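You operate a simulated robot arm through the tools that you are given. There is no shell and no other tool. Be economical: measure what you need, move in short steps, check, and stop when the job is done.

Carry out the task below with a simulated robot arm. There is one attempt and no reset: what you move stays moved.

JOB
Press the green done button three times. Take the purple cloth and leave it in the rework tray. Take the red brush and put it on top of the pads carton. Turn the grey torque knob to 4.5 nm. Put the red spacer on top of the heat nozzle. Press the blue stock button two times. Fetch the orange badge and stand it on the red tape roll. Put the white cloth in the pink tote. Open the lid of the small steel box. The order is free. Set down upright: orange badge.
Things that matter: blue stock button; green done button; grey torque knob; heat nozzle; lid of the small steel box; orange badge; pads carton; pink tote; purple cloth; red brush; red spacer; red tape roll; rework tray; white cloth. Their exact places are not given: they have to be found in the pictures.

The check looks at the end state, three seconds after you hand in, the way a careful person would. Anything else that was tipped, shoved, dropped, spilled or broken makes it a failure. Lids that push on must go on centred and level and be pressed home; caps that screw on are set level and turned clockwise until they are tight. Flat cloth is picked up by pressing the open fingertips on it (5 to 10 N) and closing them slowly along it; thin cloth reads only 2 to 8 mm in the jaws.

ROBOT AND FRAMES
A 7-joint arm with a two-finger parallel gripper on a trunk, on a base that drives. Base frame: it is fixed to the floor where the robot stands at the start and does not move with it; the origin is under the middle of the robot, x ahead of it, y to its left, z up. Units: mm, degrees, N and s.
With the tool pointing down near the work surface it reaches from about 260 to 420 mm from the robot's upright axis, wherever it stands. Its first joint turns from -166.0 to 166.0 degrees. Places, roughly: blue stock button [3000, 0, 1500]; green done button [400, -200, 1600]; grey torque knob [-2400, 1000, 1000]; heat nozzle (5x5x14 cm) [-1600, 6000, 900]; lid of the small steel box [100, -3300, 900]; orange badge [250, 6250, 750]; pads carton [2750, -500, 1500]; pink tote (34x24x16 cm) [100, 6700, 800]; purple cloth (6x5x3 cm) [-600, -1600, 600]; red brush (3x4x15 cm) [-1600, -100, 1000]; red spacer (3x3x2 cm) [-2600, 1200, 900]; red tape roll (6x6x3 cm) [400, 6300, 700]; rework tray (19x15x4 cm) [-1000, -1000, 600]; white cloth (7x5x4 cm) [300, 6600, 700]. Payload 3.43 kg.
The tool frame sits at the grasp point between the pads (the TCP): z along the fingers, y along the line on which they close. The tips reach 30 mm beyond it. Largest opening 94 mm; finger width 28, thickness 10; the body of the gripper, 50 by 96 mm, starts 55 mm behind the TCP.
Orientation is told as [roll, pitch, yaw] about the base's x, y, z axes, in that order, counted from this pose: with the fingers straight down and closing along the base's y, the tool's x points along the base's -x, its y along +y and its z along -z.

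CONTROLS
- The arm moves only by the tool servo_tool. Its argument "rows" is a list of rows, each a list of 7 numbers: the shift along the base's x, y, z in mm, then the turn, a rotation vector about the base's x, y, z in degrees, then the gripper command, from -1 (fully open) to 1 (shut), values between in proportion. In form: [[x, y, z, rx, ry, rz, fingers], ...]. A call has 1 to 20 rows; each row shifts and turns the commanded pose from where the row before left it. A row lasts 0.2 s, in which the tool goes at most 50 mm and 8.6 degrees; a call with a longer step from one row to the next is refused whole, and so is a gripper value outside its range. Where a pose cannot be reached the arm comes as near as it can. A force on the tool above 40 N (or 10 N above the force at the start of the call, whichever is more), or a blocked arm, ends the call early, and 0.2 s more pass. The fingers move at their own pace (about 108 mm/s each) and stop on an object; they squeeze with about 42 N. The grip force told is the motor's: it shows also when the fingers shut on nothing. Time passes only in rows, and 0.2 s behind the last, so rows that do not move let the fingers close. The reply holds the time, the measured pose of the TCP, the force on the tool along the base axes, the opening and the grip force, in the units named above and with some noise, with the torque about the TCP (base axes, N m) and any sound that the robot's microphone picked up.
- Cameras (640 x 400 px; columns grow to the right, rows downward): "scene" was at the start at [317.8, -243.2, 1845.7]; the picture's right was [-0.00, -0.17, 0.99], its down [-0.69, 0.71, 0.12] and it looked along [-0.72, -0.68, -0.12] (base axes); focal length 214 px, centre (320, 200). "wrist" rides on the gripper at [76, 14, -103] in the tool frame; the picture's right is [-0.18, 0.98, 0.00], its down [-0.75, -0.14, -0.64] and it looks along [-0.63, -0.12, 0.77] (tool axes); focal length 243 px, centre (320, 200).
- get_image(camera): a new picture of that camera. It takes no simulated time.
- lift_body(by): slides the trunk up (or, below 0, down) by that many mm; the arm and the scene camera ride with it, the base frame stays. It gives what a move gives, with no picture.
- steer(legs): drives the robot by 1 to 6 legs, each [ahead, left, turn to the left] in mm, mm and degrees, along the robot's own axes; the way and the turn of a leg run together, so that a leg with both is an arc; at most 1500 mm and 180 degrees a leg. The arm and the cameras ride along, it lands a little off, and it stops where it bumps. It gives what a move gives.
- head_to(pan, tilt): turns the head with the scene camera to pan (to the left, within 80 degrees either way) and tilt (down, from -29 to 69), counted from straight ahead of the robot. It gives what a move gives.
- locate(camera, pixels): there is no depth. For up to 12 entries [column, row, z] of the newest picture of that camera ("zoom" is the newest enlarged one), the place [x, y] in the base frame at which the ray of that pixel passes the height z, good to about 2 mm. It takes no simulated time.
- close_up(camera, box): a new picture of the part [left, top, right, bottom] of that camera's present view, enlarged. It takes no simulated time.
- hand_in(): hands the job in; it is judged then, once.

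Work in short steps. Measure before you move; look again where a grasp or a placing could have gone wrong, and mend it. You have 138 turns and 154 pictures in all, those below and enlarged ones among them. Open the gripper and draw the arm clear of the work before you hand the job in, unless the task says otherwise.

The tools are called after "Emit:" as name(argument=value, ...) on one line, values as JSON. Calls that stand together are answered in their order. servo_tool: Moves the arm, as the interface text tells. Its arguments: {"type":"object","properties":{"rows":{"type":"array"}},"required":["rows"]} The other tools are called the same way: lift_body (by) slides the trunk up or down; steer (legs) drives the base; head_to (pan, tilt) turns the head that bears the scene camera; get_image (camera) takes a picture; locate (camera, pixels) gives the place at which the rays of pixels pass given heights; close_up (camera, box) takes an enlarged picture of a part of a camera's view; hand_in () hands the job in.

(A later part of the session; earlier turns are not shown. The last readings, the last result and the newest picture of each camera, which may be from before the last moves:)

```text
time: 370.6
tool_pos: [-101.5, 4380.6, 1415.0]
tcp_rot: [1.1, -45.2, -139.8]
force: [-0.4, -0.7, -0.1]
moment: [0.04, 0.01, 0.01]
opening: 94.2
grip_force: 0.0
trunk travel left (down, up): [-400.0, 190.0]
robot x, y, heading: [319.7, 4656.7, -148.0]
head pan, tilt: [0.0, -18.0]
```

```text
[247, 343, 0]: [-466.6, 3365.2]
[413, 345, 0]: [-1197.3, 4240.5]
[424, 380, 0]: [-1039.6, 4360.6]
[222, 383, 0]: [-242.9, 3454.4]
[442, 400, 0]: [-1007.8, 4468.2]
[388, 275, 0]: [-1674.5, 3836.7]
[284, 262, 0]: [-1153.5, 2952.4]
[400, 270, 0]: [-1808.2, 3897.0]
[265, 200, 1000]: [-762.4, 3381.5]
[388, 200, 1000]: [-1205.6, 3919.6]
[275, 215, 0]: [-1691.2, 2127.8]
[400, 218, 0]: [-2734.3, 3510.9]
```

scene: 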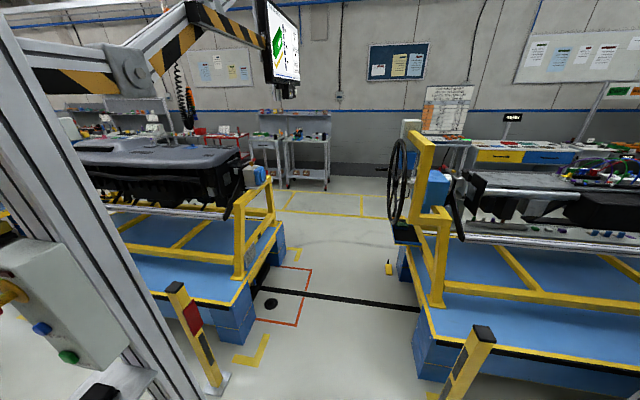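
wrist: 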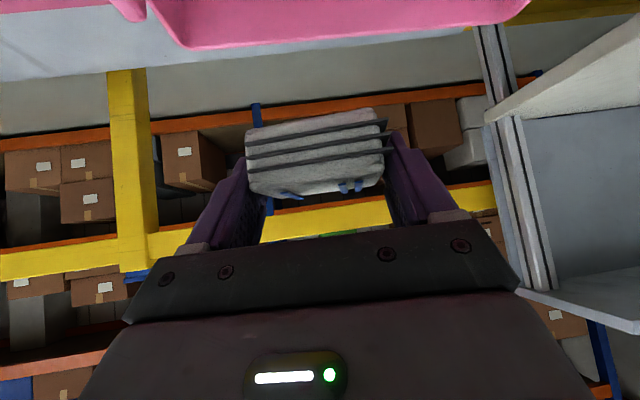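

The gap is f -3115…-4240; I cross it at f≈-3550, then strafe to face the west bench near f≈-2250.

Emit:
steer(legs=[[0, 238, 0], [1500, 0, 0], [1500, 0, 0], [100, 0, 0], [0, 1290, 0]])

Emit:
head_to(pan=0, tilt=-5)

Emit:
get_image(camera="scene")

```text
time: 393.0
tool_pos: [-1778.0, 1402.1, 1414.7]
tcp_rot: [1.1, -45.3, -138.6]
force: [-0.1, -0.5, 0.1]
moment: [-0.01, -0.02, 0.0]
opening: 94.0
grip_force: 0.0
trunk travel left (down, up): [-400.0, 190.0]
robot x, y, heading: [-1365.0, 1687.9, -146.9]
head pan, tilt: [0.0, -18.0]
```

```text
time: 393.8
tool_pos: [-1778.6, 1401.4, 1415.3]
tcp_rot: [1.0, -45.3, -138.6]
force: [0.4, 0.9, 0.2]
moment: [0.0, 0.02, -0.02]
opening: 94.1
grip_force: 0.1
trunk travel left (down, up): [-400.0, 190.0]
robot x, y, heading: [-1366.5, 1689.8, -147.0]
head pan, tilt: [0.0, -5.0]
```

```text
25 pictures are left
```

scene: 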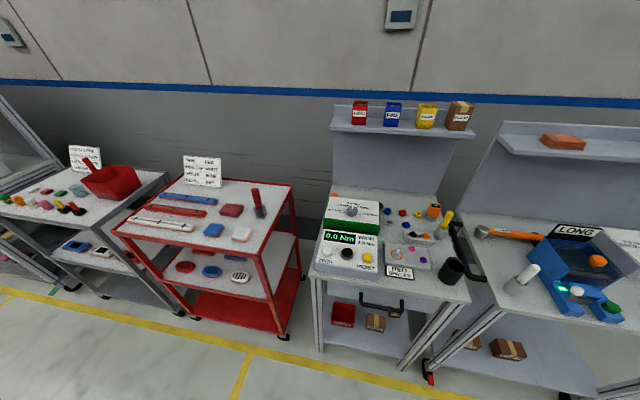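

The torque unit ("0.0 Nm") is at (345,245). I zoom in on it and the parts board.

Emit:
close_up(camera="scene", box=[310, 190, 470, 290])

Emit:
locate(camera="scene", pixels=[[345, 252, 900], [388, 211, 880], [318, 278, 870], [468, 297, 870], [345, 252, 950], [410, 235, 900]])

```text
4.00 times, centred on (390, 240) of scene
```

zoom: 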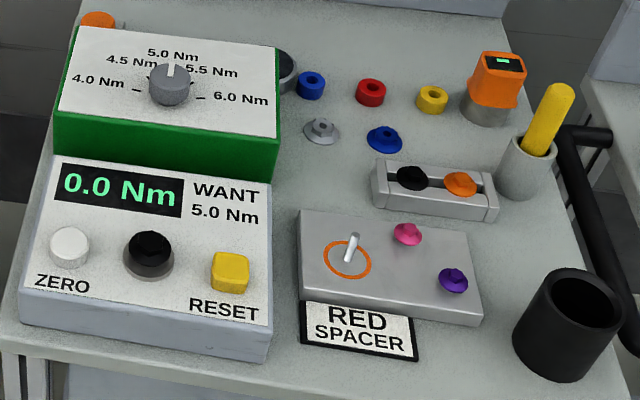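

```text
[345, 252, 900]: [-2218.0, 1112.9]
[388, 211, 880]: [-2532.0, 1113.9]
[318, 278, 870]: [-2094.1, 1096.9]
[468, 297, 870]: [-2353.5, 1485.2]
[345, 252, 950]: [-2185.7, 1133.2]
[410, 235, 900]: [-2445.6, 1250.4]
```

The grey knob points at 5.0 and must go to 4.5; the red spacer ring is at about (382,213). I drive in 650 mm, shift right, lower the trunk 300 and look close.

Emit:
steer(legs=[[0, -90, -1], [650, 0, 0]])

Emit:
lift_body(by=-250)

Emit:
head_to(pan=0, tilt=20)

Emit:
get_image(camera="scene")

```text
time: 398.1
tool_pos: [-2365.8, 1144.4, 1413.8]
tcp_rot: [1.1, -45.3, -139.0]
force: [-0.1, 0.3, 0.5]
moment: [-0.01, -0.01, 0.0]
opening: 93.9
grip_force: 0.0
trunk travel left (down, up): [-400.0, 190.0]
robot x, y, heading: [-1947.4, 1426.3, -147.5]
head pan, tilt: [0.0, -5.0]
```

```text
time: 400.6
tool_pos: [-2365.5, 1143.3, 1164.6]
tcp_rot: [1.1, -45.4, -139.0]
force: [-0.9, 0.5, -0.2]
moment: [0.0, 0.01, -0.01]
opening: 94.1
grip_force: 0.0
trunk travel left (down, up): [-150.0, 440.0]
robot x, y, heading: [-1948.4, 1427.5, -147.5]
head pan, tilt: [0.0, -5.0]
```

```text
time: 401.5
tool_pos: [-2367.2, 1143.0, 1164.5]
tcp_rot: [1.1, -45.3, -139.0]
force: [-1.3, 0.6, 1.0]
moment: [0.0, -0.04, -0.03]
opening: 93.9
grip_force: 0.0
trunk travel left (down, up): [-150.0, 440.0]
robot x, y, heading: [-1948.6, 1427.5, -147.4]
head pan, tilt: [0.0, 20.0]
```

```text
23 pictures are left
```

scene: 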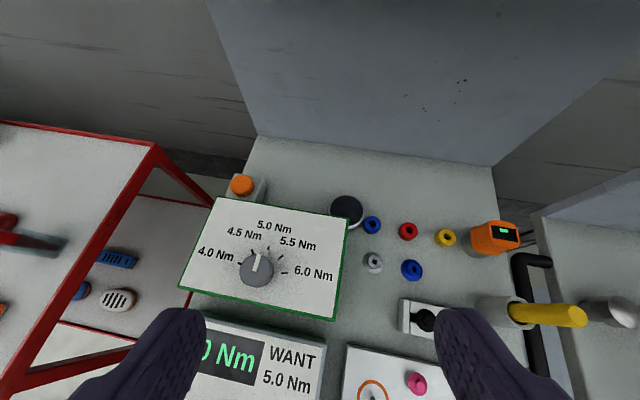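

I locate the dial box corners, knob, ticks and spacer at several heights.

Emit:
locate(camera="scene", pixels=[[216, 198, 930], [350, 218, 930], [333, 320, 930], [180, 290, 930], [257, 267, 950], [265, 247, 930], [286, 272, 930], [237, 264, 930], [408, 231, 890], [408, 231, 870], [248, 251, 930], [281, 256, 930]])

Emit:
get_image(camera="wrist")

Emit:
close_up(camera="scene", box=[200, 200, 440, 300])

```text
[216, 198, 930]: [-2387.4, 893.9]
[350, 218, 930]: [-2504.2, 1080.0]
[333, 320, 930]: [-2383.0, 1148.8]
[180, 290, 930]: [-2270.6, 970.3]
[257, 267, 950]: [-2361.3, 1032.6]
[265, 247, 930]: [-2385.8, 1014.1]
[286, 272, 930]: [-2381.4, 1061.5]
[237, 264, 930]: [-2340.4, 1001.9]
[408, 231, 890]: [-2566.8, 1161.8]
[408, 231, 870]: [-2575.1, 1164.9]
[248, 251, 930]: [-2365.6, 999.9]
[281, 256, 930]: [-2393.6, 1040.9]
```

```text
22 pictures are left
```

wrist: 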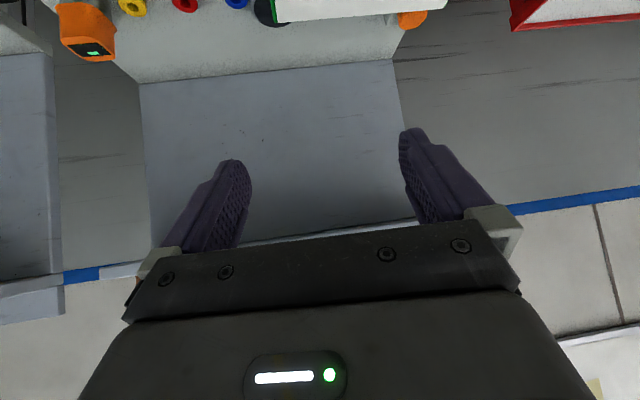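

```text
2.67 times, centred on (320, 250) of scene
```

zoom: 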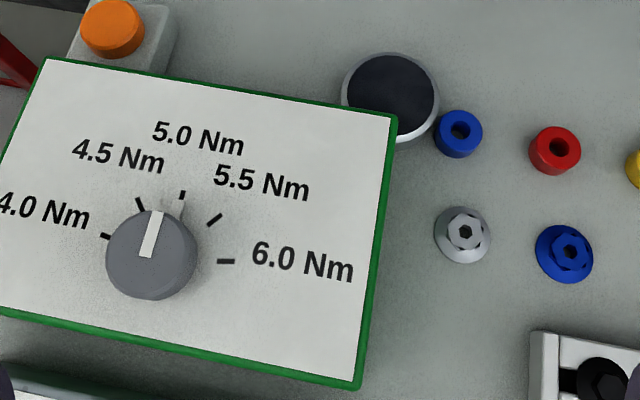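

Dial centre ≈(-2357,1034), face z≈930, 40° per half newton-metre, so the knob needs +40° (counter-clockwise). I drive 45 ahead, 60 left and pre-rotate the tool -21° so the turn is symmetric.

Emit:
steer(legs=[[45, 60, 0]])

Emit:
servo_tool(rows=[[0, 0, -10, 0, 0, -7, -1], [0, 0, -10, 0, 0, -7, -1], [0, 0, -10, 0, 0, -7, -1], [0, 0, 0, 0, 0, 0, -1]])

Emit:
get_image(camera="scene")

```text
time: 402.6
tool_pos: [-2370.4, 1067.3, 1164.1]
tcp_rot: [1.1, -45.3, -138.8]
force: [-0.6, -0.8, -1.1]
moment: [0.02, -0.01, -0.01]
opening: 94.0
grip_force: 0.1
trunk travel left (down, up): [-150.0, 440.0]
robot x, y, heading: [-1953.9, 1353.7, -147.3]
head pan, tilt: [0.0, 20.0]
```

```text
time: 403.6
tool_pos: [-2358.2, 1060.5, 1151.0]
tcp_rot: [5.2, -43.2, -148.5]
force: [-0.4, -1.2, -0.6]
moment: [0.01, -0.01, 0.0]
opening: 94.1
grip_force: 0.0
out of reach, approached as far as the arm can: row 1, 2, 3
trunk travel left (down, up): [-150.0, 440.0]
robot x, y, heading: [-1952.7, 1352.8, -147.7]
head pan, tilt: [0.0, 20.0]
```

```text
20 pictures are left
```

scene: 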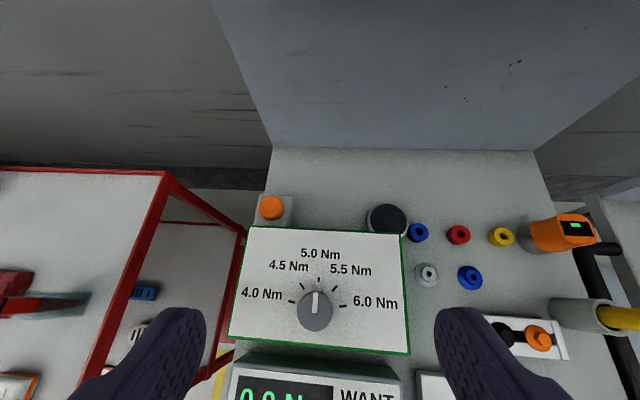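

The knob is now at (316,308). I locate it and the dial's ticks again.

Emit:
locate(camera="scene", pixels=[[315, 308, 955], [319, 280, 930], [290, 301, 930], [342, 306, 930], [459, 232, 865], [301, 286, 930], [331, 286, 930]])

```text
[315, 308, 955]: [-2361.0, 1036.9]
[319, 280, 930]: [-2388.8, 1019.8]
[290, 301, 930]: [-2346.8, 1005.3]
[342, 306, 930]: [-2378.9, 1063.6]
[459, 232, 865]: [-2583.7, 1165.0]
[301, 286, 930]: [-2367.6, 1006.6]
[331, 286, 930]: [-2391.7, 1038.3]
```

I descend over the knob with open fingers, then feel for the dial face in small steps.

Emit:
servo_tool(rows=[[2, -9, -40, 0, 0, 0, -1], [2, -9, -45, 0, 0, 0, -1], [0, 0, -45, 0, 0, 0, -1], [0, 0, -30, 0, 0, 0, -1], [0, 0, -8, 0, 0, 0, -1], [0, 0, -4, 0, 0, 0, -1], [0, 0, -4, 0, 0, 0, -1], [0, 0, -3, 0, 0, 0, -1], [0, 0, 0, 0, 0, 0, -1]])

Emit:
get_image(camera="wrist")

```text
time: 405.6
tool_pos: [-2354.2, 1043.3, 971.9]
tcp_rot: [5.3, -43.3, -148.4]
force: [0.5, 0.3, -0.1]
moment: [0.02, 0.02, 0.02]
opening: 94.0
grip_force: 0.1
out of reach, approached as far as the arm can: row 1
trunk travel left (down, up): [-150.0, 440.0]
robot x, y, heading: [-1952.3, 1348.7, -147.4]
head pan, tilt: [0.0, 20.0]
```

```text
19 pictures are left
```

wrist: 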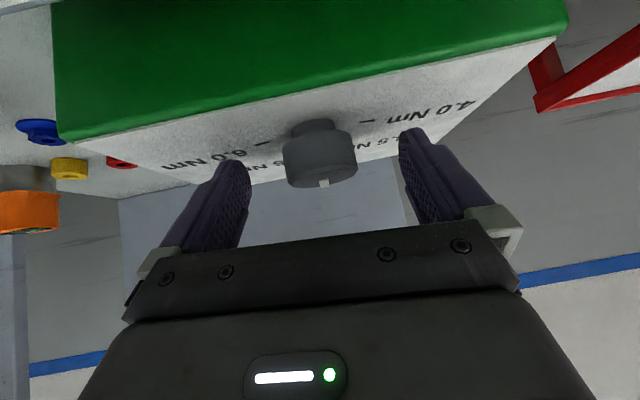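

The knob cap is between the fingers. I lower 6 mm and close gently to see whether I catch the cap (~45 mm).

Emit:
servo_tool(rows=[[0, 0, -3, 0, 0, 0, -1], [0, 0, -3, 0, 0, 0, -0.6], [0, 0, 0, 0, 0, 0, -0.3], [0, 0, 0, 0, 0, 0, 0], [0, 0, 0, 0, 0, 0, 0.2], [0, 0, 0, 0, 0, 0, 1], [0, 0, 0, 0, 0, 0, 1]])

Emit:
get_image(camera="wrist")

```text
time: 407.2
tool_pos: [-2352.1, 1044.6, 968.0]
tcp_rot: [5.5, -43.3, -148.6]
force: [2.6, 12.1, 23.3]
moment: [-0.32, -0.21, -0.04]
opening: 39.3
grip_force: 44.3
trunk travel left (down, up): [-150.0, 440.0]
robot x, y, heading: [-1950.0, 1350.4, -147.1]
head pan, tilt: [0.0, 20.0]
```

```text
18 pictures are left
```

wrist: 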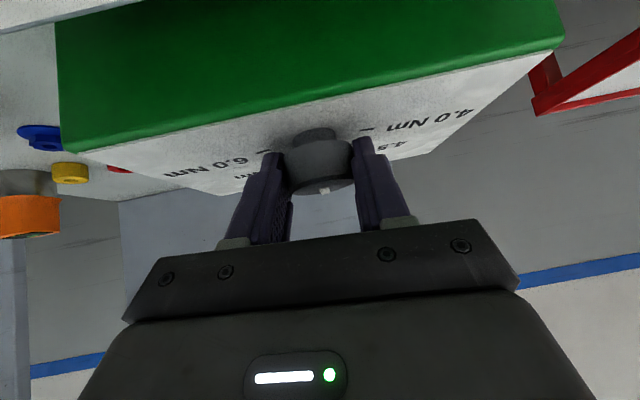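

Knob gripped (39 mm). I relieve 1 mm and rotate +40° about the knob's axis.

Emit:
servo_tool(rows=[[0, 0, 1, 0, 0, 0, 1], [-1.05, 1.12, 0, 0, 0, 8, 1], [-1.19, 0.97, 0, 0, 0, 8, 1], [-1.32, 0.79, 0, 0, 0, 8, 1], [-1.41, 0.6, 0, 0, 0, 8, 1], [-1.48, 0.4, 0, 0, 0, 8, 1], [0, 0, 0, 0, 0, 0, 1]])

```text
time: 408.8
tool_pos: [-2357.0, 1046.8, 968.1]
tcp_rot: [5.0, -43.4, -108.3]
force: [11.8, 5.1, 23.3]
moment: [-0.36, -0.9, 0.1]
opening: 39.4
grip_force: 45.2
trunk travel left (down, up): [-150.0, 440.0]
robot x, y, heading: [-1953.2, 1350.0, -147.2]
head pan, tilt: [0.0, 20.0]
```

Turned 40°. I open, rise straight up 150 mm and check the pointer.

Emit:
servo_tool(rows=[[0, 0, 0, 0, 0, 0, 0], [0, 0, 0, 0, 0, 0, -0.8], [0, 0, 0, 0, 0, 0, -1], [0, 0, 10, 0, 0, 0, -1], [0, 0, 40, 0, 0, 0, -1], [0, 0, 45, 0, 0, -7, -1], [0, 0, 45, 0, 0, -7, -1], [0, 0, 20, 0, 0, -7, -1], [0, 0, 0, 0, 0, -7, -1], [0, 0, 0, 0, 0, 0, -1]])

Emit:
close_up(camera="scene", box=[180, 190, 500, 390])

```text
time: 409.5
tool_pos: [-2353.2, 1045.1, 969.1]
tcp_rot: [5.2, -43.3, -107.9]
force: [20.6, 7.6, 26.2]
moment: [0.26, 0.4, -0.29]
opening: 82.5
grip_force: 0.1
trunk travel left (down, up): [-150.0, 440.0]
robot x, y, heading: [-1949.7, 1349.4, -147.0]
head pan, tilt: [0.0, 20.0]
stopped in row 3: the force on the tool passed its limit at 58 N (the readings are from after the stop); the commanded pose is now the measured one
```

```text
2.00 times, centred on (340, 290) of scene
```

zoom: 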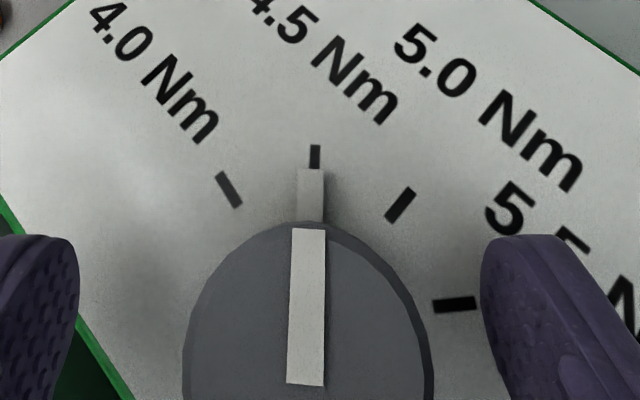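

The pointer is exactly at 4.5 Nm. The opening fingers pressed on the face, so I just rise straight up and restore yaw.

Emit:
servo_tool(rows=[[0, 0, 5, 0, 0, 0, -0.75], [0, 0, 15, 0, 0, 0, -0.75], [0, 0, 40, 0, 0, 0, -1], [0, 0, 45, 0, 0, -7, -1], [0, 0, 45, 0, 0, -7, -1], [0, 0, 20, 0, 0, -7, -1], [0, 0, 0, 0, 0, -7, -1], [0, 0, 0, 0, 0, 0, -1]])

Emit:
steer(legs=[[20, -150, 0]])

Emit:
get_image(camera="scene")

```text
time: 411.3
tool_pos: [-2358.0, 1044.5, 1137.5]
tcp_rot: [5.3, -43.3, -136.4]
force: [1.0, -1.0, -0.1]
moment: [0.0, 0.0, 0.0]
opening: 93.8
grip_force: 0.0
trunk travel left (down, up): [-150.0, 440.0]
robot x, y, heading: [-1951.8, 1350.9, -147.1]
head pan, tilt: [0.0, 20.0]
```

```text
time: 412.8
tool_pos: [-2439.2, 1151.8, 1137.4]
tcp_rot: [5.4, -43.3, -135.5]
force: [-0.5, 0.1, -0.1]
moment: [-0.02, 0.01, 0.01]
opening: 94.0
grip_force: 0.1
trunk travel left (down, up): [-150.0, 440.0]
robot x, y, heading: [-2039.1, 1467.0, -146.2]
head pan, tilt: [0.0, 20.0]
stopped in leg 1: the robot was blocked; the commanded pose is now the measured one
```

```text
16 pictures are left
```

scene: 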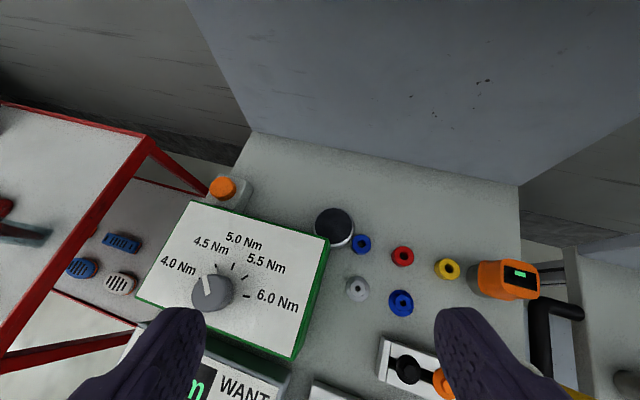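

A base bump stopped the shift near the end; I back off 10 mm. The arm can actually reach further with the trunk placed right, so I locate the spacer (402,256) and its neighbours.

Emit:
locate(camera="scene", pixels=[[402, 252, 870], [361, 240, 870], [447, 264, 870], [402, 252, 850], [402, 252, 890]])

Emit:
steer(legs=[[-12, 0, 0]])

Emit:
servo_tool(rows=[[-10, -5, -20, -4.2, 5.8, 0, 0.06], [-10, -5, -20, -4.2, 5.8, 0, 0.06], [0, 0, 0, 0, 0, 0, 0.06]])

```text
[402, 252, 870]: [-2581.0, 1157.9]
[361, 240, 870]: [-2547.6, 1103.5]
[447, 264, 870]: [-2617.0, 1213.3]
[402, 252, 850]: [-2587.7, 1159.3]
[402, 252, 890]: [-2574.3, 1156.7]
```

```text
time: 413.5
tool_pos: [-2428.5, 1158.8, 1136.9]
tcp_rot: [5.4, -43.4, -135.6]
force: [1.1, -0.1, 0.0]
moment: [0.02, 0.0, 0.02]
opening: 94.0
grip_force: 0.1
trunk travel left (down, up): [-150.0, 440.0]
robot x, y, heading: [-2027.6, 1471.6, -146.7]
head pan, tilt: [0.0, 20.0]
```

```text
time: 414.3
tool_pos: [-2447.6, 1151.1, 1096.7]
tcp_rot: [1.5, -57.4, -132.5]
force: [-0.7, 0.1, 0.1]
moment: [-0.03, -0.01, 0.0]
opening: 44.4
grip_force: 0.1
trunk travel left (down, up): [-150.0, 440.0]
robot x, y, heading: [-2027.9, 1470.1, -146.5]
head pan, tilt: [0.0, 20.0]
```

The tilt went the wrong way (57°). I untilt to ~28° while moving over the spacer at (-2579,1158) to hover z≈930, and check with the wrist camera.

Emit:
servo_tool(rows=[[-31, 3.6, 0, 5.5, -4.8, 0, 0.06], [-31, 3.6, -20, 5.5, -4.8, 0, 0.06], [-31, 3.6, -25, 5.5, -4.8, 0, 0.06], [-32, 3.6, -30, 5.5, -4.8, 0, 0.06], [0, 0, -45, 0, 0, 0, 0.06], [0, 0, -45, 0, 0, 0, 0.06], [0, 0, 0, 0, 0, 0, 0.06]])

Emit:
get_image(camera="wrist")

```text
time: 415.9
tool_pos: [-2573.5, 1162.4, 934.0]
tcp_rot: [0.7, -28.2, -132.0]
force: [-0.1, -0.5, 0.3]
moment: [-0.02, -0.04, -0.01]
opening: 44.3
grip_force: 0.1
trunk travel left (down, up): [-150.0, 440.0]
robot x, y, heading: [-2026.8, 1472.5, -146.7]
head pan, tilt: [0.0, 20.0]
```

```text
15 pictures are left
```

wrist: 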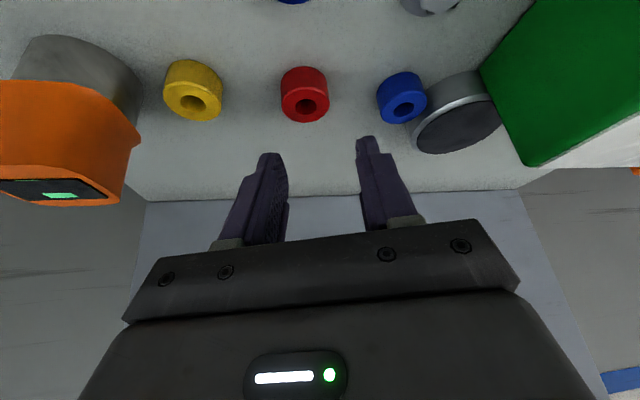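

Red spacer's top is at wrist (307,102). I locate it at two heights to combine with the scene ray.

Emit:
locate(camera="wrist", pixels=[[307, 102, 880], [307, 102, 870], [307, 102, 860], [303, 68, 850]])

```text
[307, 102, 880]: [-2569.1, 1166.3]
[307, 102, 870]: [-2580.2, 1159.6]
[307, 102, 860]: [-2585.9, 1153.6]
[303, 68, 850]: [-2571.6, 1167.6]
```

It matches at z 870: spacer centre (-2580,1159), table 850. I fine-align, lower to TCP z≈886, close and lift.

Emit:
servo_tool(rows=[[0, 4, -15, 0, 0, 0, 0.06], [0, 0, -20, 0, 0, 0, 0.06], [0, 0, -10, 0, 0, 0, 0.06], [0, 0, -3, 0, 0, 0, 0.06], [0, 0, 0, 0, 0, 0, 0.2], [0, 0, 0, 0, 0, 0, 0.35], [0, 0, 0, 0, 0, 0, 0.6], [0, 0, 0, 0, 0, 0, 1], [0, 0, 0, 0, 0, 0, 1]])

Emit:
servo_tool(rows=[[0, 0, 10, 0, 0, 0, 1], [0, 0, 35, 0, 0, 0, 1], [0, 0, 45, 0, 0, 0, 1], [0, 0, 45, 0, 0, 0, 1], [0, 0, 45, 0, 0, 0, 1], [0, 0, 0, 0, 0, 0, 1]])

Emit:
get_image(camera="wrist")

```text
time: 416.9
tool_pos: [-2577.1, 1168.3, 893.4]
tcp_rot: [0.4, -29.0, -131.9]
force: [11.4, 10.2, 21.0]
moment: [0.6, 0.03, -0.38]
opening: 43.1
grip_force: 0.1
trunk travel left (down, up): [-150.0, 440.0]
robot x, y, heading: [-2030.9, 1468.7, -146.5]
head pan, tilt: [0.0, 20.0]
stopped in row 4: the force on the tool passed its limit at 45 N (the readings are from after the stop); the commanded pose is now the measured one
```

```text
time: 418.2
tool_pos: [-2577.5, 1170.8, 1062.6]
tcp_rot: [0.8, -27.5, -131.9]
force: [0.1, -1.3, -9.8]
moment: [0.42, -0.66, 0.05]
opening: 27.1
grip_force: 42.0
trunk travel left (down, up): [-150.0, 440.0]
robot x, y, heading: [-2027.0, 1470.0, -146.5]
head pan, tilt: [0.0, 20.0]
stopped in row 6: the force on the tool passed its limit at 44 N (the readings are from after the stop); the commanded pose is now the measured one
```

```text
14 pictures are left
```

wrist: 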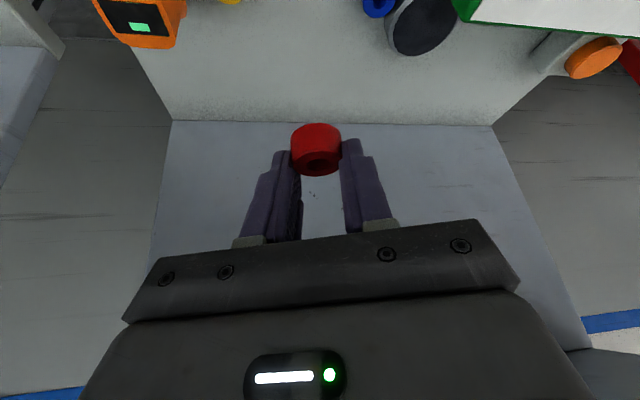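

The spacer is held (27 mm), but the head touched the overhead shelf. I go down a little and retreat toward the robot before anything else.

Emit:
servo_tool(rows=[[0, 0, -10, 0, 0, 0, 1], [25, 18, 0, 0, 0, 0, 1], [25, 18, 0, 0, 0, 0, 1], [25, 18, 0, 0, 0, 0, 1], [25, 18, 10, 0, 0, 0, 1], [0, 0, 30, 0, 0, 0, 1]])

Emit:
steer(legs=[[-350, 0, 0]])

Emit:
lift_body(by=150)

Emit:
head_to(pan=0, tilt=-28)

Emit:
get_image(camera="scene")

```text
time: 419.6
tool_pos: [-2474.7, 1246.1, 1092.9]
tcp_rot: [0.6, -27.8, -131.8]
force: [0.2, 0.3, -0.4]
moment: [0.02, -0.02, 0.03]
opening: 27.2
grip_force: 41.9
trunk travel left (down, up): [-150.0, 440.0]
robot x, y, heading: [-2026.5, 1468.7, -146.6]
head pan, tilt: [0.0, 20.0]
```

```text
time: 421.8
tool_pos: [-2186.9, 1439.5, 1091.9]
tcp_rot: [0.6, -27.8, -132.4]
force: [-0.1, -0.3, 0.5]
moment: [0.01, 0.0, 0.02]
opening: 27.2
grip_force: 42.5
trunk travel left (down, up): [-150.0, 440.0]
robot x, y, heading: [-1734.4, 1663.9, -147.0]
head pan, tilt: [0.0, 20.0]
```

```text
time: 423.6
tool_pos: [-2186.7, 1440.4, 1243.5]
tcp_rot: [0.6, -27.9, -132.3]
force: [-0.1, -0.2, 0.8]
moment: [-0.03, -0.01, 0.03]
opening: 27.2
grip_force: 41.9
trunk travel left (down, up): [-300.0, 290.0]
robot x, y, heading: [-1738.2, 1662.3, -147.1]
head pan, tilt: [0.0, 20.0]
```

```text
time: 424.7
tool_pos: [-2186.1, 1438.8, 1242.7]
tcp_rot: [0.8, -27.9, -132.3]
force: [0.5, 1.1, 0.3]
moment: [-0.02, -0.01, 0.0]
opening: 27.1
grip_force: 42.3
trunk travel left (down, up): [-300.0, 290.0]
robot x, y, heading: [-1736.2, 1662.9, -146.8]
head pan, tilt: [0.0, -28.0]
```

```text
13 pictures are left
```

scene: 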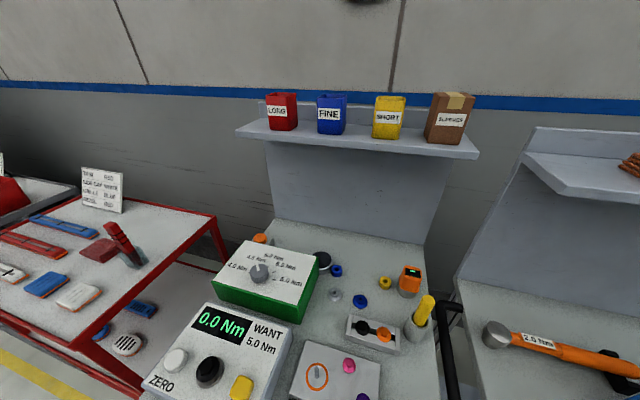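

Shelf boxes and dial are as they were. I carry the spacer back through the cart gap (f≈-3550) and up the corridor to face the nozzle table.

Emit:
steer(legs=[[0, -1216, -1.2], [-1500, 0, 0], [-1500, 0, 0], [-320, 0, 0], [0, -1000, 0], [0, -1130, 0]])

Emit:
head_to(pan=-10, tilt=-20)

Emit:
get_image(camera="scene")

```text
time: 456.5
tool_pos: [-1197.3, 5991.4, 1241.2]
tcp_rot: [0.8, -27.8, -133.8]
force: [0.2, -0.1, 0.7]
moment: [0.0, 0.01, 0.0]
opening: 27.3
grip_force: 42.4
trunk travel left (down, up): [-300.0, 290.0]
robot x, y, heading: [-744.2, 6205.5, -148.3]
head pan, tilt: [0.0, -28.0]
```

```text
time: 457.2
tool_pos: [-1196.3, 5992.9, 1243.4]
tcp_rot: [0.7, -27.8, -133.6]
force: [0.2, 0.5, -0.6]
moment: [0.01, 0.0, 0.03]
opening: 27.1
grip_force: 42.3
trunk travel left (down, up): [-300.0, 290.0]
robot x, y, heading: [-741.4, 6201.8, -148.0]
head pan, tilt: [-10.0, -20.0]
```

```text
12 pictures are left
```

scene: 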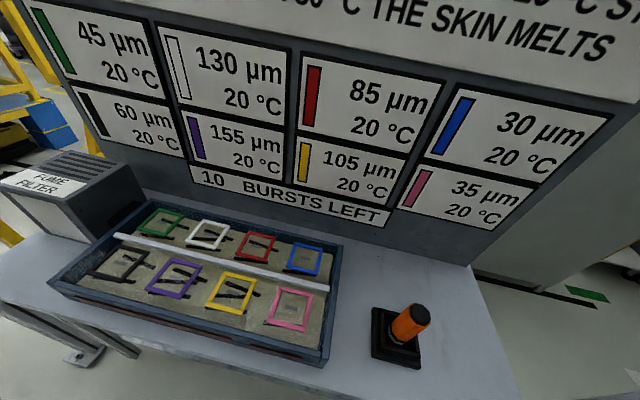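

The nozzle top is at (418,311). I locate it at several heights to cross with the earlier ray ((-1526,5995)@1000, (-1557,6002)@960).

Emit:
locate(camera="scene", pixels=[[418, 311, 1000], [418, 311, 960], [418, 311, 930], [398, 352, 880], [398, 352, 850]])

```text
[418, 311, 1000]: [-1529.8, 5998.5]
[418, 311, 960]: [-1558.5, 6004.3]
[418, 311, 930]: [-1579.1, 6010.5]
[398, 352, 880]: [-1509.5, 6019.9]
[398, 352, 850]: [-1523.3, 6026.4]
```

Nozzle top is about (-1530,5998,1000). I drive 285 ahead and 188 right so the spacer hovers near it, and view with the wrist camera and scene.

Emit:
steer(legs=[[0, -188, 0], [285, 0, 0]])

Emit:
head_to(pan=0, tilt=20)

Emit:
get_image(camera="scene")

Emit:
get_image(camera="wrist")

```text
time: 460.3
tool_pos: [-1532.6, 5997.6, 1242.3]
tcp_rot: [0.7, -27.7, -133.5]
force: [-0.4, 0.3, 0.5]
moment: [-0.02, 0.0, -0.01]
opening: 27.1
grip_force: 42.3
trunk travel left (down, up): [-300.0, 290.0]
robot x, y, heading: [-1081.8, 6212.7, -148.0]
head pan, tilt: [-10.0, -20.0]
```

```text
time: 461.4
tool_pos: [-1531.6, 5998.3, 1243.8]
tcp_rot: [0.7, -27.8, -133.4]
force: [0.7, -0.1, -0.8]
moment: [0.02, -0.01, -0.01]
opening: 27.1
grip_force: 42.3
trunk travel left (down, up): [-300.0, 290.0]
robot x, y, heading: [-1080.8, 6213.7, -147.9]
head pan, tilt: [0.0, 20.0]
```

```text
11 pictures are left
```

scene: 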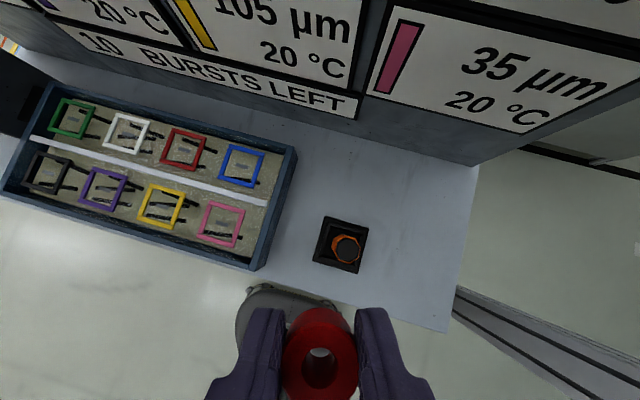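

```text
10 pictures are left
```

wrist: 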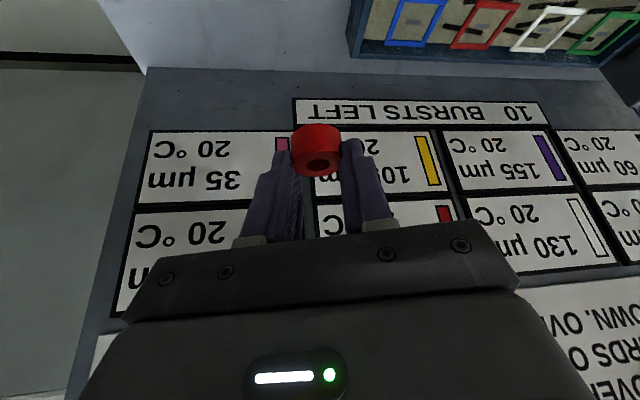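

I locate nozzle top (345,248) and the ring's top centre (320,366) from this near-vertical view.

Emit:
locate(camera="scene", pixels=[[345, 248, 1000], [345, 248, 970], [340, 258, 870], [320, 367, 1215], [320, 367, 1205], [320, 350, 1215]])

Emit:
close_up(camera="scene", box=[260, 200, 400, 400])

```text
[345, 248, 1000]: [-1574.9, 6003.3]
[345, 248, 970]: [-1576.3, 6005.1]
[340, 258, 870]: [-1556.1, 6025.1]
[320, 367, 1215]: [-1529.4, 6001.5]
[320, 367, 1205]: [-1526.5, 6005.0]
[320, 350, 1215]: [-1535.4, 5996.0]
```

```text
2.00 times, centred on (330, 300) of scene
```

zoom: 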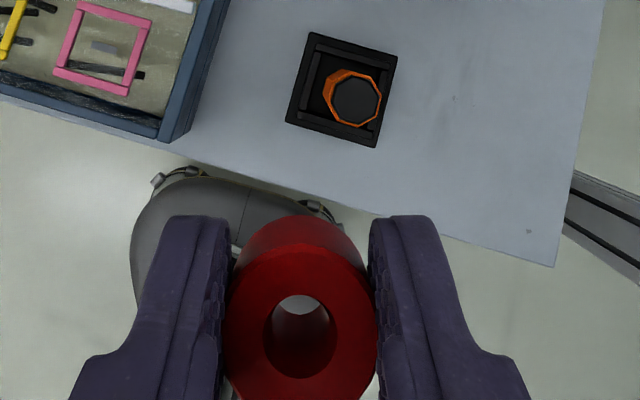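

Crossing the rays gives the nozzle top at about (-1580,6012,932); the ring centre is ~7 mm ahead of the TCP. I shift (-43.6,+18.8), lower to TCP z≈995 and check.

Emit:
servo_tool(rows=[[-22, 9.4, 0, 0, 0, 0, 1], [-21.6, 9.4, 0, 0, 0, 0, 1], [0, 0, -45, 0, 0, 0, 1], [0, 0, -45, 0, 0, 0, 1], [0, 0, -45, 0, 0, 0, 1], [0, 0, -45, 0, 0, 0, 1], [0, 0, -40, 0, 0, 0, 1], [0, 0, -29, 0, 0, 0, 1], [0, 0, 0, 0, 0, 0, 1]])

Emit:
get_image(camera="wrist")

```text
time: 463.4
tool_pos: [-1578.2, 6013.7, 993.0]
tcp_rot: [0.6, -27.8, -133.5]
force: [-0.2, 0.3, -0.6]
moment: [0.01, -0.01, 0.02]
opening: 27.2
grip_force: 42.2
trunk travel left (down, up): [-300.0, 290.0]
robot x, y, heading: [-1078.2, 6214.7, -147.8]
head pan, tilt: [0.0, 20.0]
```

```text
8 pictures are left
```

wrist: 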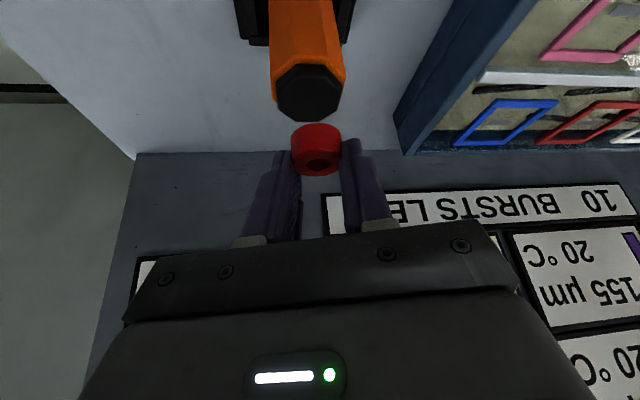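

I locate the nozzle cap (308,92) from the wrist view.

Emit:
locate(camera="wrist", pixels=[[308, 92, 932], [308, 92, 940], [308, 92, 920], [317, 164, 977], [317, 135, 958]])

```text
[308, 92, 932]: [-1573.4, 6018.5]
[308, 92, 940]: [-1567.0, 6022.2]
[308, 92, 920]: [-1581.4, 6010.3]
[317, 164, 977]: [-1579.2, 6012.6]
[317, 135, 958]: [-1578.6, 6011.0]
```

Ring and nozzle agree within a few mm. I shift 2 mm back and lower in fine steps to contact.

Emit:
servo_tool(rows=[[1, 1, -10, 0, 0, 0, 1], [0, 0, -10, 0, 0, 0, 1], [0, 0, -5, 0, 0, 0, 1], [0, 0, -2, 0, 0, 0, 1], [0, 0, -2, 0, 0, 0, 1], [0, 0, 0, 0, 0, 0, 1]])

Emit:
servo_tool(rows=[[0, 0, -1.5, 0, 0, 0, 1], [0, 0, -1.5, 0, 0, 0, 1], [0, 0, 0, 0, 0, 0, 1]])

```text
time: 464.9
tool_pos: [-1576.1, 6016.0, 968.0]
tcp_rot: [0.6, -28.3, -133.2]
force: [2.2, 2.7, 18.1]
moment: [0.15, 0.01, 0.03]
opening: 27.0
grip_force: 42.3
trunk travel left (down, up): [-300.0, 290.0]
robot x, y, heading: [-1080.0, 6212.6, -147.9]
head pan, tilt: [0.0, 20.0]
stopped in row 6: the force on the tool passed its limit at 41 N (the readings are from after the stop); the commanded pose is now the measured one
```

```text
time: 465.5
tool_pos: [-1576.9, 6016.2, 967.7]
tcp_rot: [0.6, -28.6, -133.3]
force: [2.9, 3.1, 22.6]
moment: [0.22, -0.1, -0.02]
opening: 27.0
grip_force: 41.9
trunk travel left (down, up): [-300.0, 290.0]
robot x, y, heading: [-1079.3, 6215.5, -147.9]
head pan, tilt: [0.0, 20.0]
stopped in row 2: the force on the tool passed its limit at 43 N (the readings are from after the stop); the commanded pose is now the measured one
```

Contact. One look before releasing.

Emit:
close_up(camera="wrist", box=[220, 50, 420, 200])

```text
2.67 times, centred on (320, 125) of wrist
5 turns are left
```

zoom: 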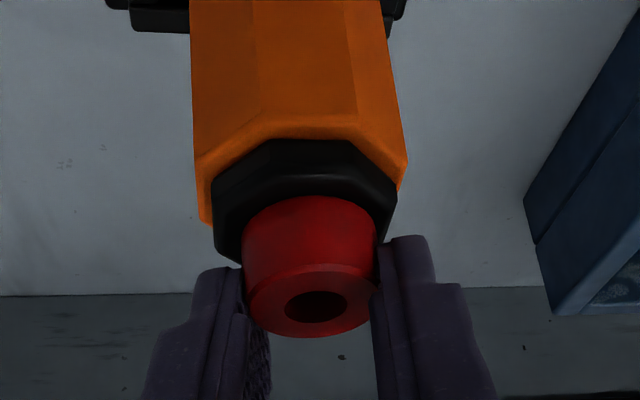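

The spacer sits centred on the nozzle cap. Turns are short, so in one go I release and rise, raise the trunk, and drive the long way to the steel-box bench, then take a look there.

Emit:
servo_tool(rows=[[0, 0, 0.5, 0, 0, 0, 1], [0, 0, 0, 0, 0, 0, 0.4], [0, 0, 0, 0, 0, 0, 0.3], [0, 0, 0, 0, 0, 0, 0.1], [0, 0, 0, 0, 0, 0, 0.1], [0, 0, 15, 0, 0, 0, 0.1], [0, 0, 40, 0, 0, 0, 0.1], [0, 0, 45, 0, 0, 0, 0.1], [0, 0, 45, 0, 0, 0, -1], [0, 0, 45, 0, 0, 0, -1]])

Emit:
close_up(camera="wrist", box=[160, 0, 480, 200])

Emit:
lift_body(by=200)

Emit:
steer(legs=[[-350, 0, 0], [0, 1150, 0], [0, 1154, 0], [1500, 0, 0], [1500, 0, 0], [145, 0, 0]])

Emit:
steer(legs=[[0, 1500, 0], [0, 1500, 0], [0, 1500, 0], [0, 1500, 0], [0, 400, 0]])

Emit:
head_to(pan=0, tilt=-18)

Emit:
get_image(camera="scene")

Emit:
close_up(camera="scene", box=[160, 150, 480, 350])

Emit:
locate(camera="scene", pixels=[[320, 200, 900], [320, 250, 900], [320, 150, 900], [200, 200, 900], [440, 200, 900], [200, 250, 900], [440, 250, 900], [320, 300, 900], [120, 200, 900], [520, 200, 900]])

```text
time: 467.7
tool_pos: [-1578.4, 6015.5, 1156.1]
tcp_rot: [0.5, -28.3, -133.1]
force: [0.3, -0.9, -0.1]
moment: [-0.03, 0.0, 0.02]
opening: 93.7
grip_force: 0.0
trunk travel left (down, up): [-300.0, 290.0]
robot x, y, heading: [-1081.7, 6210.8, -148.0]
head pan, tilt: [0.0, 20.0]
```

```text
2.00 times, centred on (320, 100) of wrist
```

zoom: 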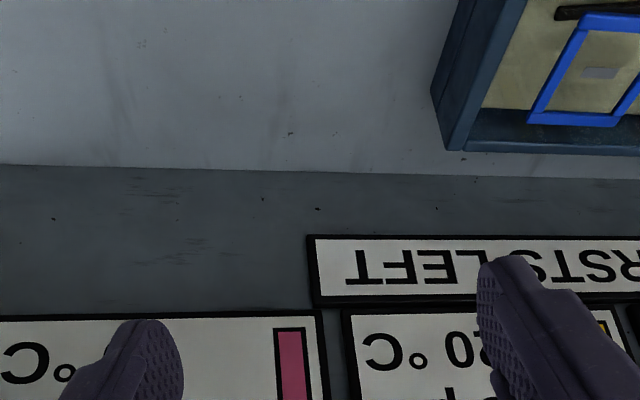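

```text
time: 469.9
tool_pos: [-1578.8, 6016.3, 1355.7]
tcp_rot: [0.5, -28.3, -133.2]
force: [0.6, -0.5, 0.3]
moment: [0.0, 0.0, 0.03]
opening: 93.9
grip_force: 0.1
trunk travel left (down, up): [-500.0, 90.0]
robot x, y, heading: [-1080.3, 6213.8, -148.1]
head pan, tilt: [0.0, 20.0]
```

```text
time: 498.2
tool_pos: [-2654.5, 2451.9, 1355.8]
tcp_rot: [0.6, -28.2, -130.2]
force: [-0.4, -0.1, -0.1]
moment: [0.02, -0.04, 0.01]
opening: 94.1
grip_force: 0.0
trunk travel left (down, up): [-500.0, 90.0]
robot x, y, heading: [-2164.1, 2676.0, -144.8]
head pan, tilt: [0.0, 20.0]
```

```text
time: 528.8
tool_pos: [1068.8, -2780.4, 1355.0]
tcp_rot: [0.6, -28.3, -128.2]
force: [-0.1, -0.1, -0.2]
moment: [0.04, 0.03, 0.0]
opening: 94.1
grip_force: 0.0
trunk travel left (down, up): [-500.0, 90.0]
robot x, y, heading: [1547.4, -2538.5, -143.1]
head pan, tilt: [0.0, 20.0]
```

```text
time: 529.9
tool_pos: [1067.8, -2778.4, 1356.5]
tcp_rot: [0.5, -28.3, -128.3]
force: [-0.1, 0.3, 0.8]
moment: [-0.01, -0.03, 0.0]
opening: 94.3
grip_force: 0.0
trunk travel left (down, up): [-500.0, 90.0]
robot x, y, heading: [1552.1, -2536.7, -142.7]
head pan, tilt: [0.0, -18.0]
```

```text
5 pictures are left
```

scene: 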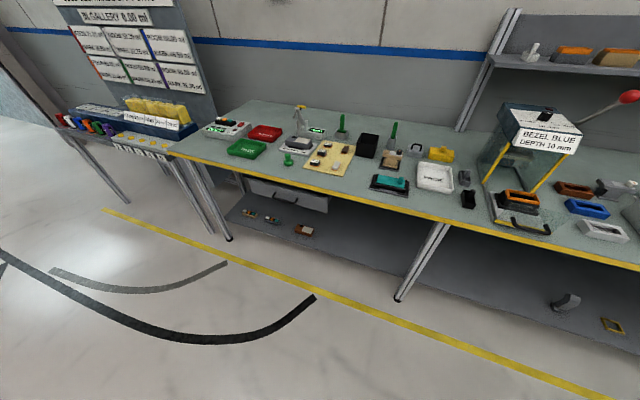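

```text
2.00 times, centred on (320, 250) of scene
```

zoom: 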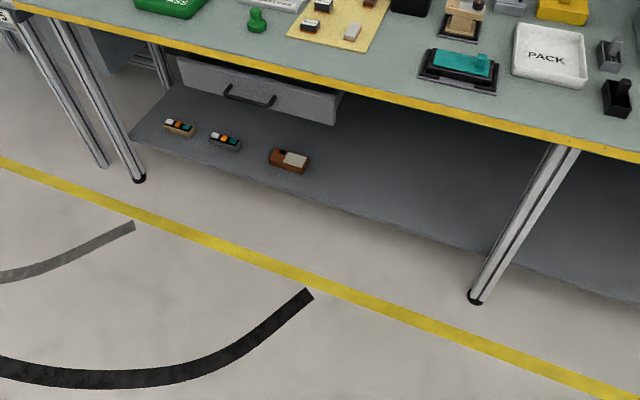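

```text
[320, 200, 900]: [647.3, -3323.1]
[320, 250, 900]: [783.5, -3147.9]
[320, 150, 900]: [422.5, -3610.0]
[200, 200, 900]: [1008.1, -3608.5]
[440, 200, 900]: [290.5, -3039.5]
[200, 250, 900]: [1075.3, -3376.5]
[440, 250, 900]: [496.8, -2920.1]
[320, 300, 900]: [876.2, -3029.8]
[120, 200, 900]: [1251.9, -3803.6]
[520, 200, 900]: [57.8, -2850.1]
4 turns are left
```

I have few turns left. The steel box should be near (100,-3300). I align to the bench, close in, and take one overview plus a zoom with a locate grid.

Emit:
steer(legs=[[0, 0, -5.3], [0, -123, 0], [880, 0, 0]])

Emit:
head_to(pan=0, tilt=0)

Emit:
get_image(camera="scene")

Emit:
close_up(camera="scene", box=[200, 120, 440, 270])

Emit:
locate(camera="scene", pixels=[[320, 200, 880], [320, 200, 920], [320, 250, 880], [320, 150, 880], [260, 200, 880], [380, 200, 880], [260, 150, 880], [380, 150, 880], [260, 250, 880], [380, 250, 880], [440, 200, 880], [200, 200, 880]])

```text
time: 535.9
tool_pos: [223.0, -3074.8, 1356.1]
tcp_rot: [0.5, -28.4, -134.7]
force: [-0.4, -0.5, 0.2]
moment: [-0.01, -0.01, 0.01]
opening: 93.7
grip_force: 0.1
trunk travel left (down, up): [-500.0, 90.0]
robot x, y, heading: [724.6, -2889.2, -149.2]
head pan, tilt: [0.0, -18.0]
```

```text
time: 536.7
tool_pos: [224.0, -3076.3, 1355.9]
tcp_rot: [0.5, -28.3, -134.6]
force: [0.2, 0.1, 0.6]
moment: [0.02, -0.02, 0.02]
opening: 94.0
grip_force: 0.0
trunk travel left (down, up): [-500.0, 90.0]
robot x, y, heading: [725.7, -2889.8, -149.2]
head pan, tilt: [0.0, 0.0]
```

```text
3 pictures are left
```

scene: 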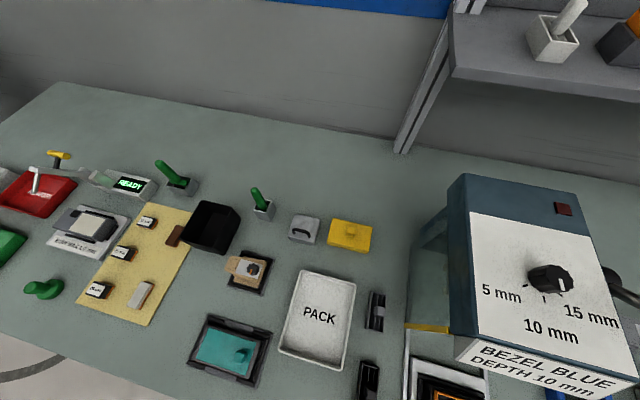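

```text
2.67 times, centred on (320, 195) of scene
```

zoom: 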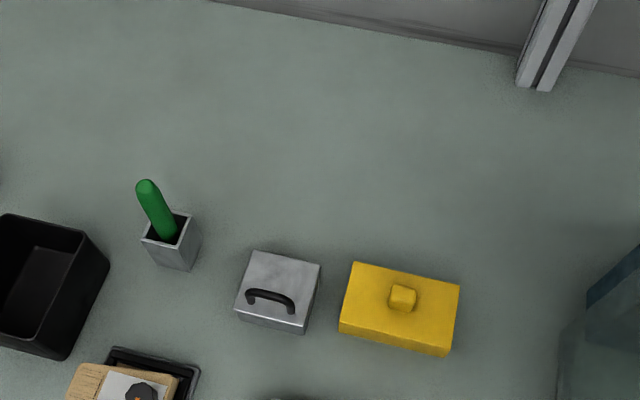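

```text
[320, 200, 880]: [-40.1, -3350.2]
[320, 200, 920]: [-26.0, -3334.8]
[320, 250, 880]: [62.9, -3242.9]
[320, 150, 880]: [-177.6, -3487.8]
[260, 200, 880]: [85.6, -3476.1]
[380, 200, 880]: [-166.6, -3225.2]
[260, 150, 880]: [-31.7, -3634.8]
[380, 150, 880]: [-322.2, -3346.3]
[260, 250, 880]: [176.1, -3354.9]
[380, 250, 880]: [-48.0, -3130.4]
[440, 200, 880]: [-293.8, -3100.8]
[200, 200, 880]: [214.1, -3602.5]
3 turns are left
```

The small steel box with a black lid handle is at zoom (277,290), about (70,-3309). I move in above it, with trunk lowered and yaw aligned, and take a wrist picture with a locate grid.

Emit:
steer(legs=[[80, 0, 0]])

Emit:
lift_body(by=-170)

Emit:
servo_tool(rows=[[-12, -30, -25, -5.75, 5.56, 0, -0.4], [-12, -30, -30, 0, 0, -6, -0.4], [-12, -31, -30, 0, 0, -6, -0.4], [-12, -31, -30, 0, 0, 0, -0.4], [-12, -31, -30, 0, 0, 0, -0.4], [-13, -30, -30, 0, 0, 0, -0.4], [0, 0, -45, 0, 0, 0, -0.4], [0, 0, 0, 0, 0, 0, -0.4]])

Emit:
get_image(camera="wrist")

Emit:
locate(camera="wrist", pixels=[[280, 60, 905], [320, 60, 905], [360, 60, 905], [280, 100, 905], [320, 100, 905], [360, 100, 905], [320, 30, 905], [320, 140, 905], [320, 60, 885], [320, 100, 885], [320, 60, 925], [320, 100, 925]])

Emit:
locate(camera="scene", pixels=[[301.6, 231.7, 925], [301.6, 231.7, 905], [301.6, 231.7, 885], [301.6, 231.7, 865]])

```text
time: 537.8
tool_pos: [154.9, -3116.7, 1355.3]
tcp_rot: [0.5, -28.3, -134.6]
force: [-0.4, 0.4, -0.5]
moment: [0.05, -0.04, -0.02]
opening: 93.8
grip_force: 0.0
trunk travel left (down, up): [-500.0, 90.0]
robot x, y, heading: [658.7, -2934.3, -148.9]
head pan, tilt: [0.0, 0.0]
```

```text
time: 539.7
tool_pos: [156.4, -3116.4, 1186.6]
tcp_rot: [0.5, -28.3, -134.6]
force: [0.4, 0.1, 0.7]
moment: [-0.02, -0.02, -0.03]
opening: 94.0
grip_force: 0.1
trunk travel left (down, up): [-330.0, 260.0]
robot x, y, heading: [658.2, -2930.9, -149.5]
head pan, tilt: [0.0, 0.0]
```

```text
time: 541.5
tool_pos: [82.7, -3299.1, 968.3]
tcp_rot: [0.6, -36.3, -146.6]
force: [0.9, -1.0, 0.3]
moment: [0.05, -0.01, 0.03]
opening: 65.8
grip_force: 0.1
trunk travel left (down, up): [-330.0, 260.0]
robot x, y, heading: [660.2, -2931.3, -149.5]
head pan, tilt: [0.0, 0.0]
```

```text
1 pictures are left
```

wrist: 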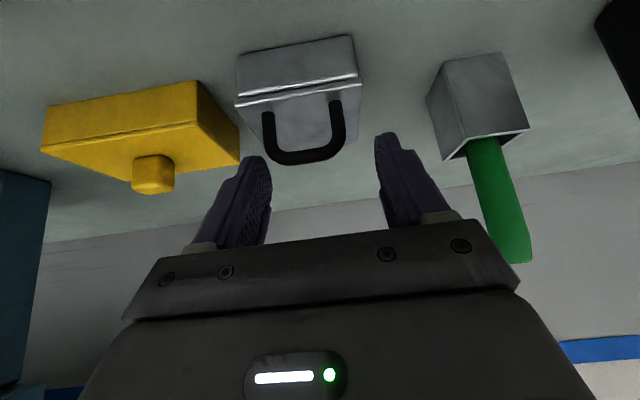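

```text
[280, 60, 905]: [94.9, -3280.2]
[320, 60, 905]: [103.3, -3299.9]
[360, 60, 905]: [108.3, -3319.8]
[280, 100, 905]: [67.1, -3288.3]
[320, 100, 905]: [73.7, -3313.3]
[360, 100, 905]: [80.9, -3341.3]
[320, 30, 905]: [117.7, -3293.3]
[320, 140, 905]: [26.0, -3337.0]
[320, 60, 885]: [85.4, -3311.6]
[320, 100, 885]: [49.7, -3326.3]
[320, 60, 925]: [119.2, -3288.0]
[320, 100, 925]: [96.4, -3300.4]
```

```text
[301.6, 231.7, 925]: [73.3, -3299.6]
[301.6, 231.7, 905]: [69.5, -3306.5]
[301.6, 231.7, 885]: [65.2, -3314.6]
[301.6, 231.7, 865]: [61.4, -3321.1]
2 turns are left
```

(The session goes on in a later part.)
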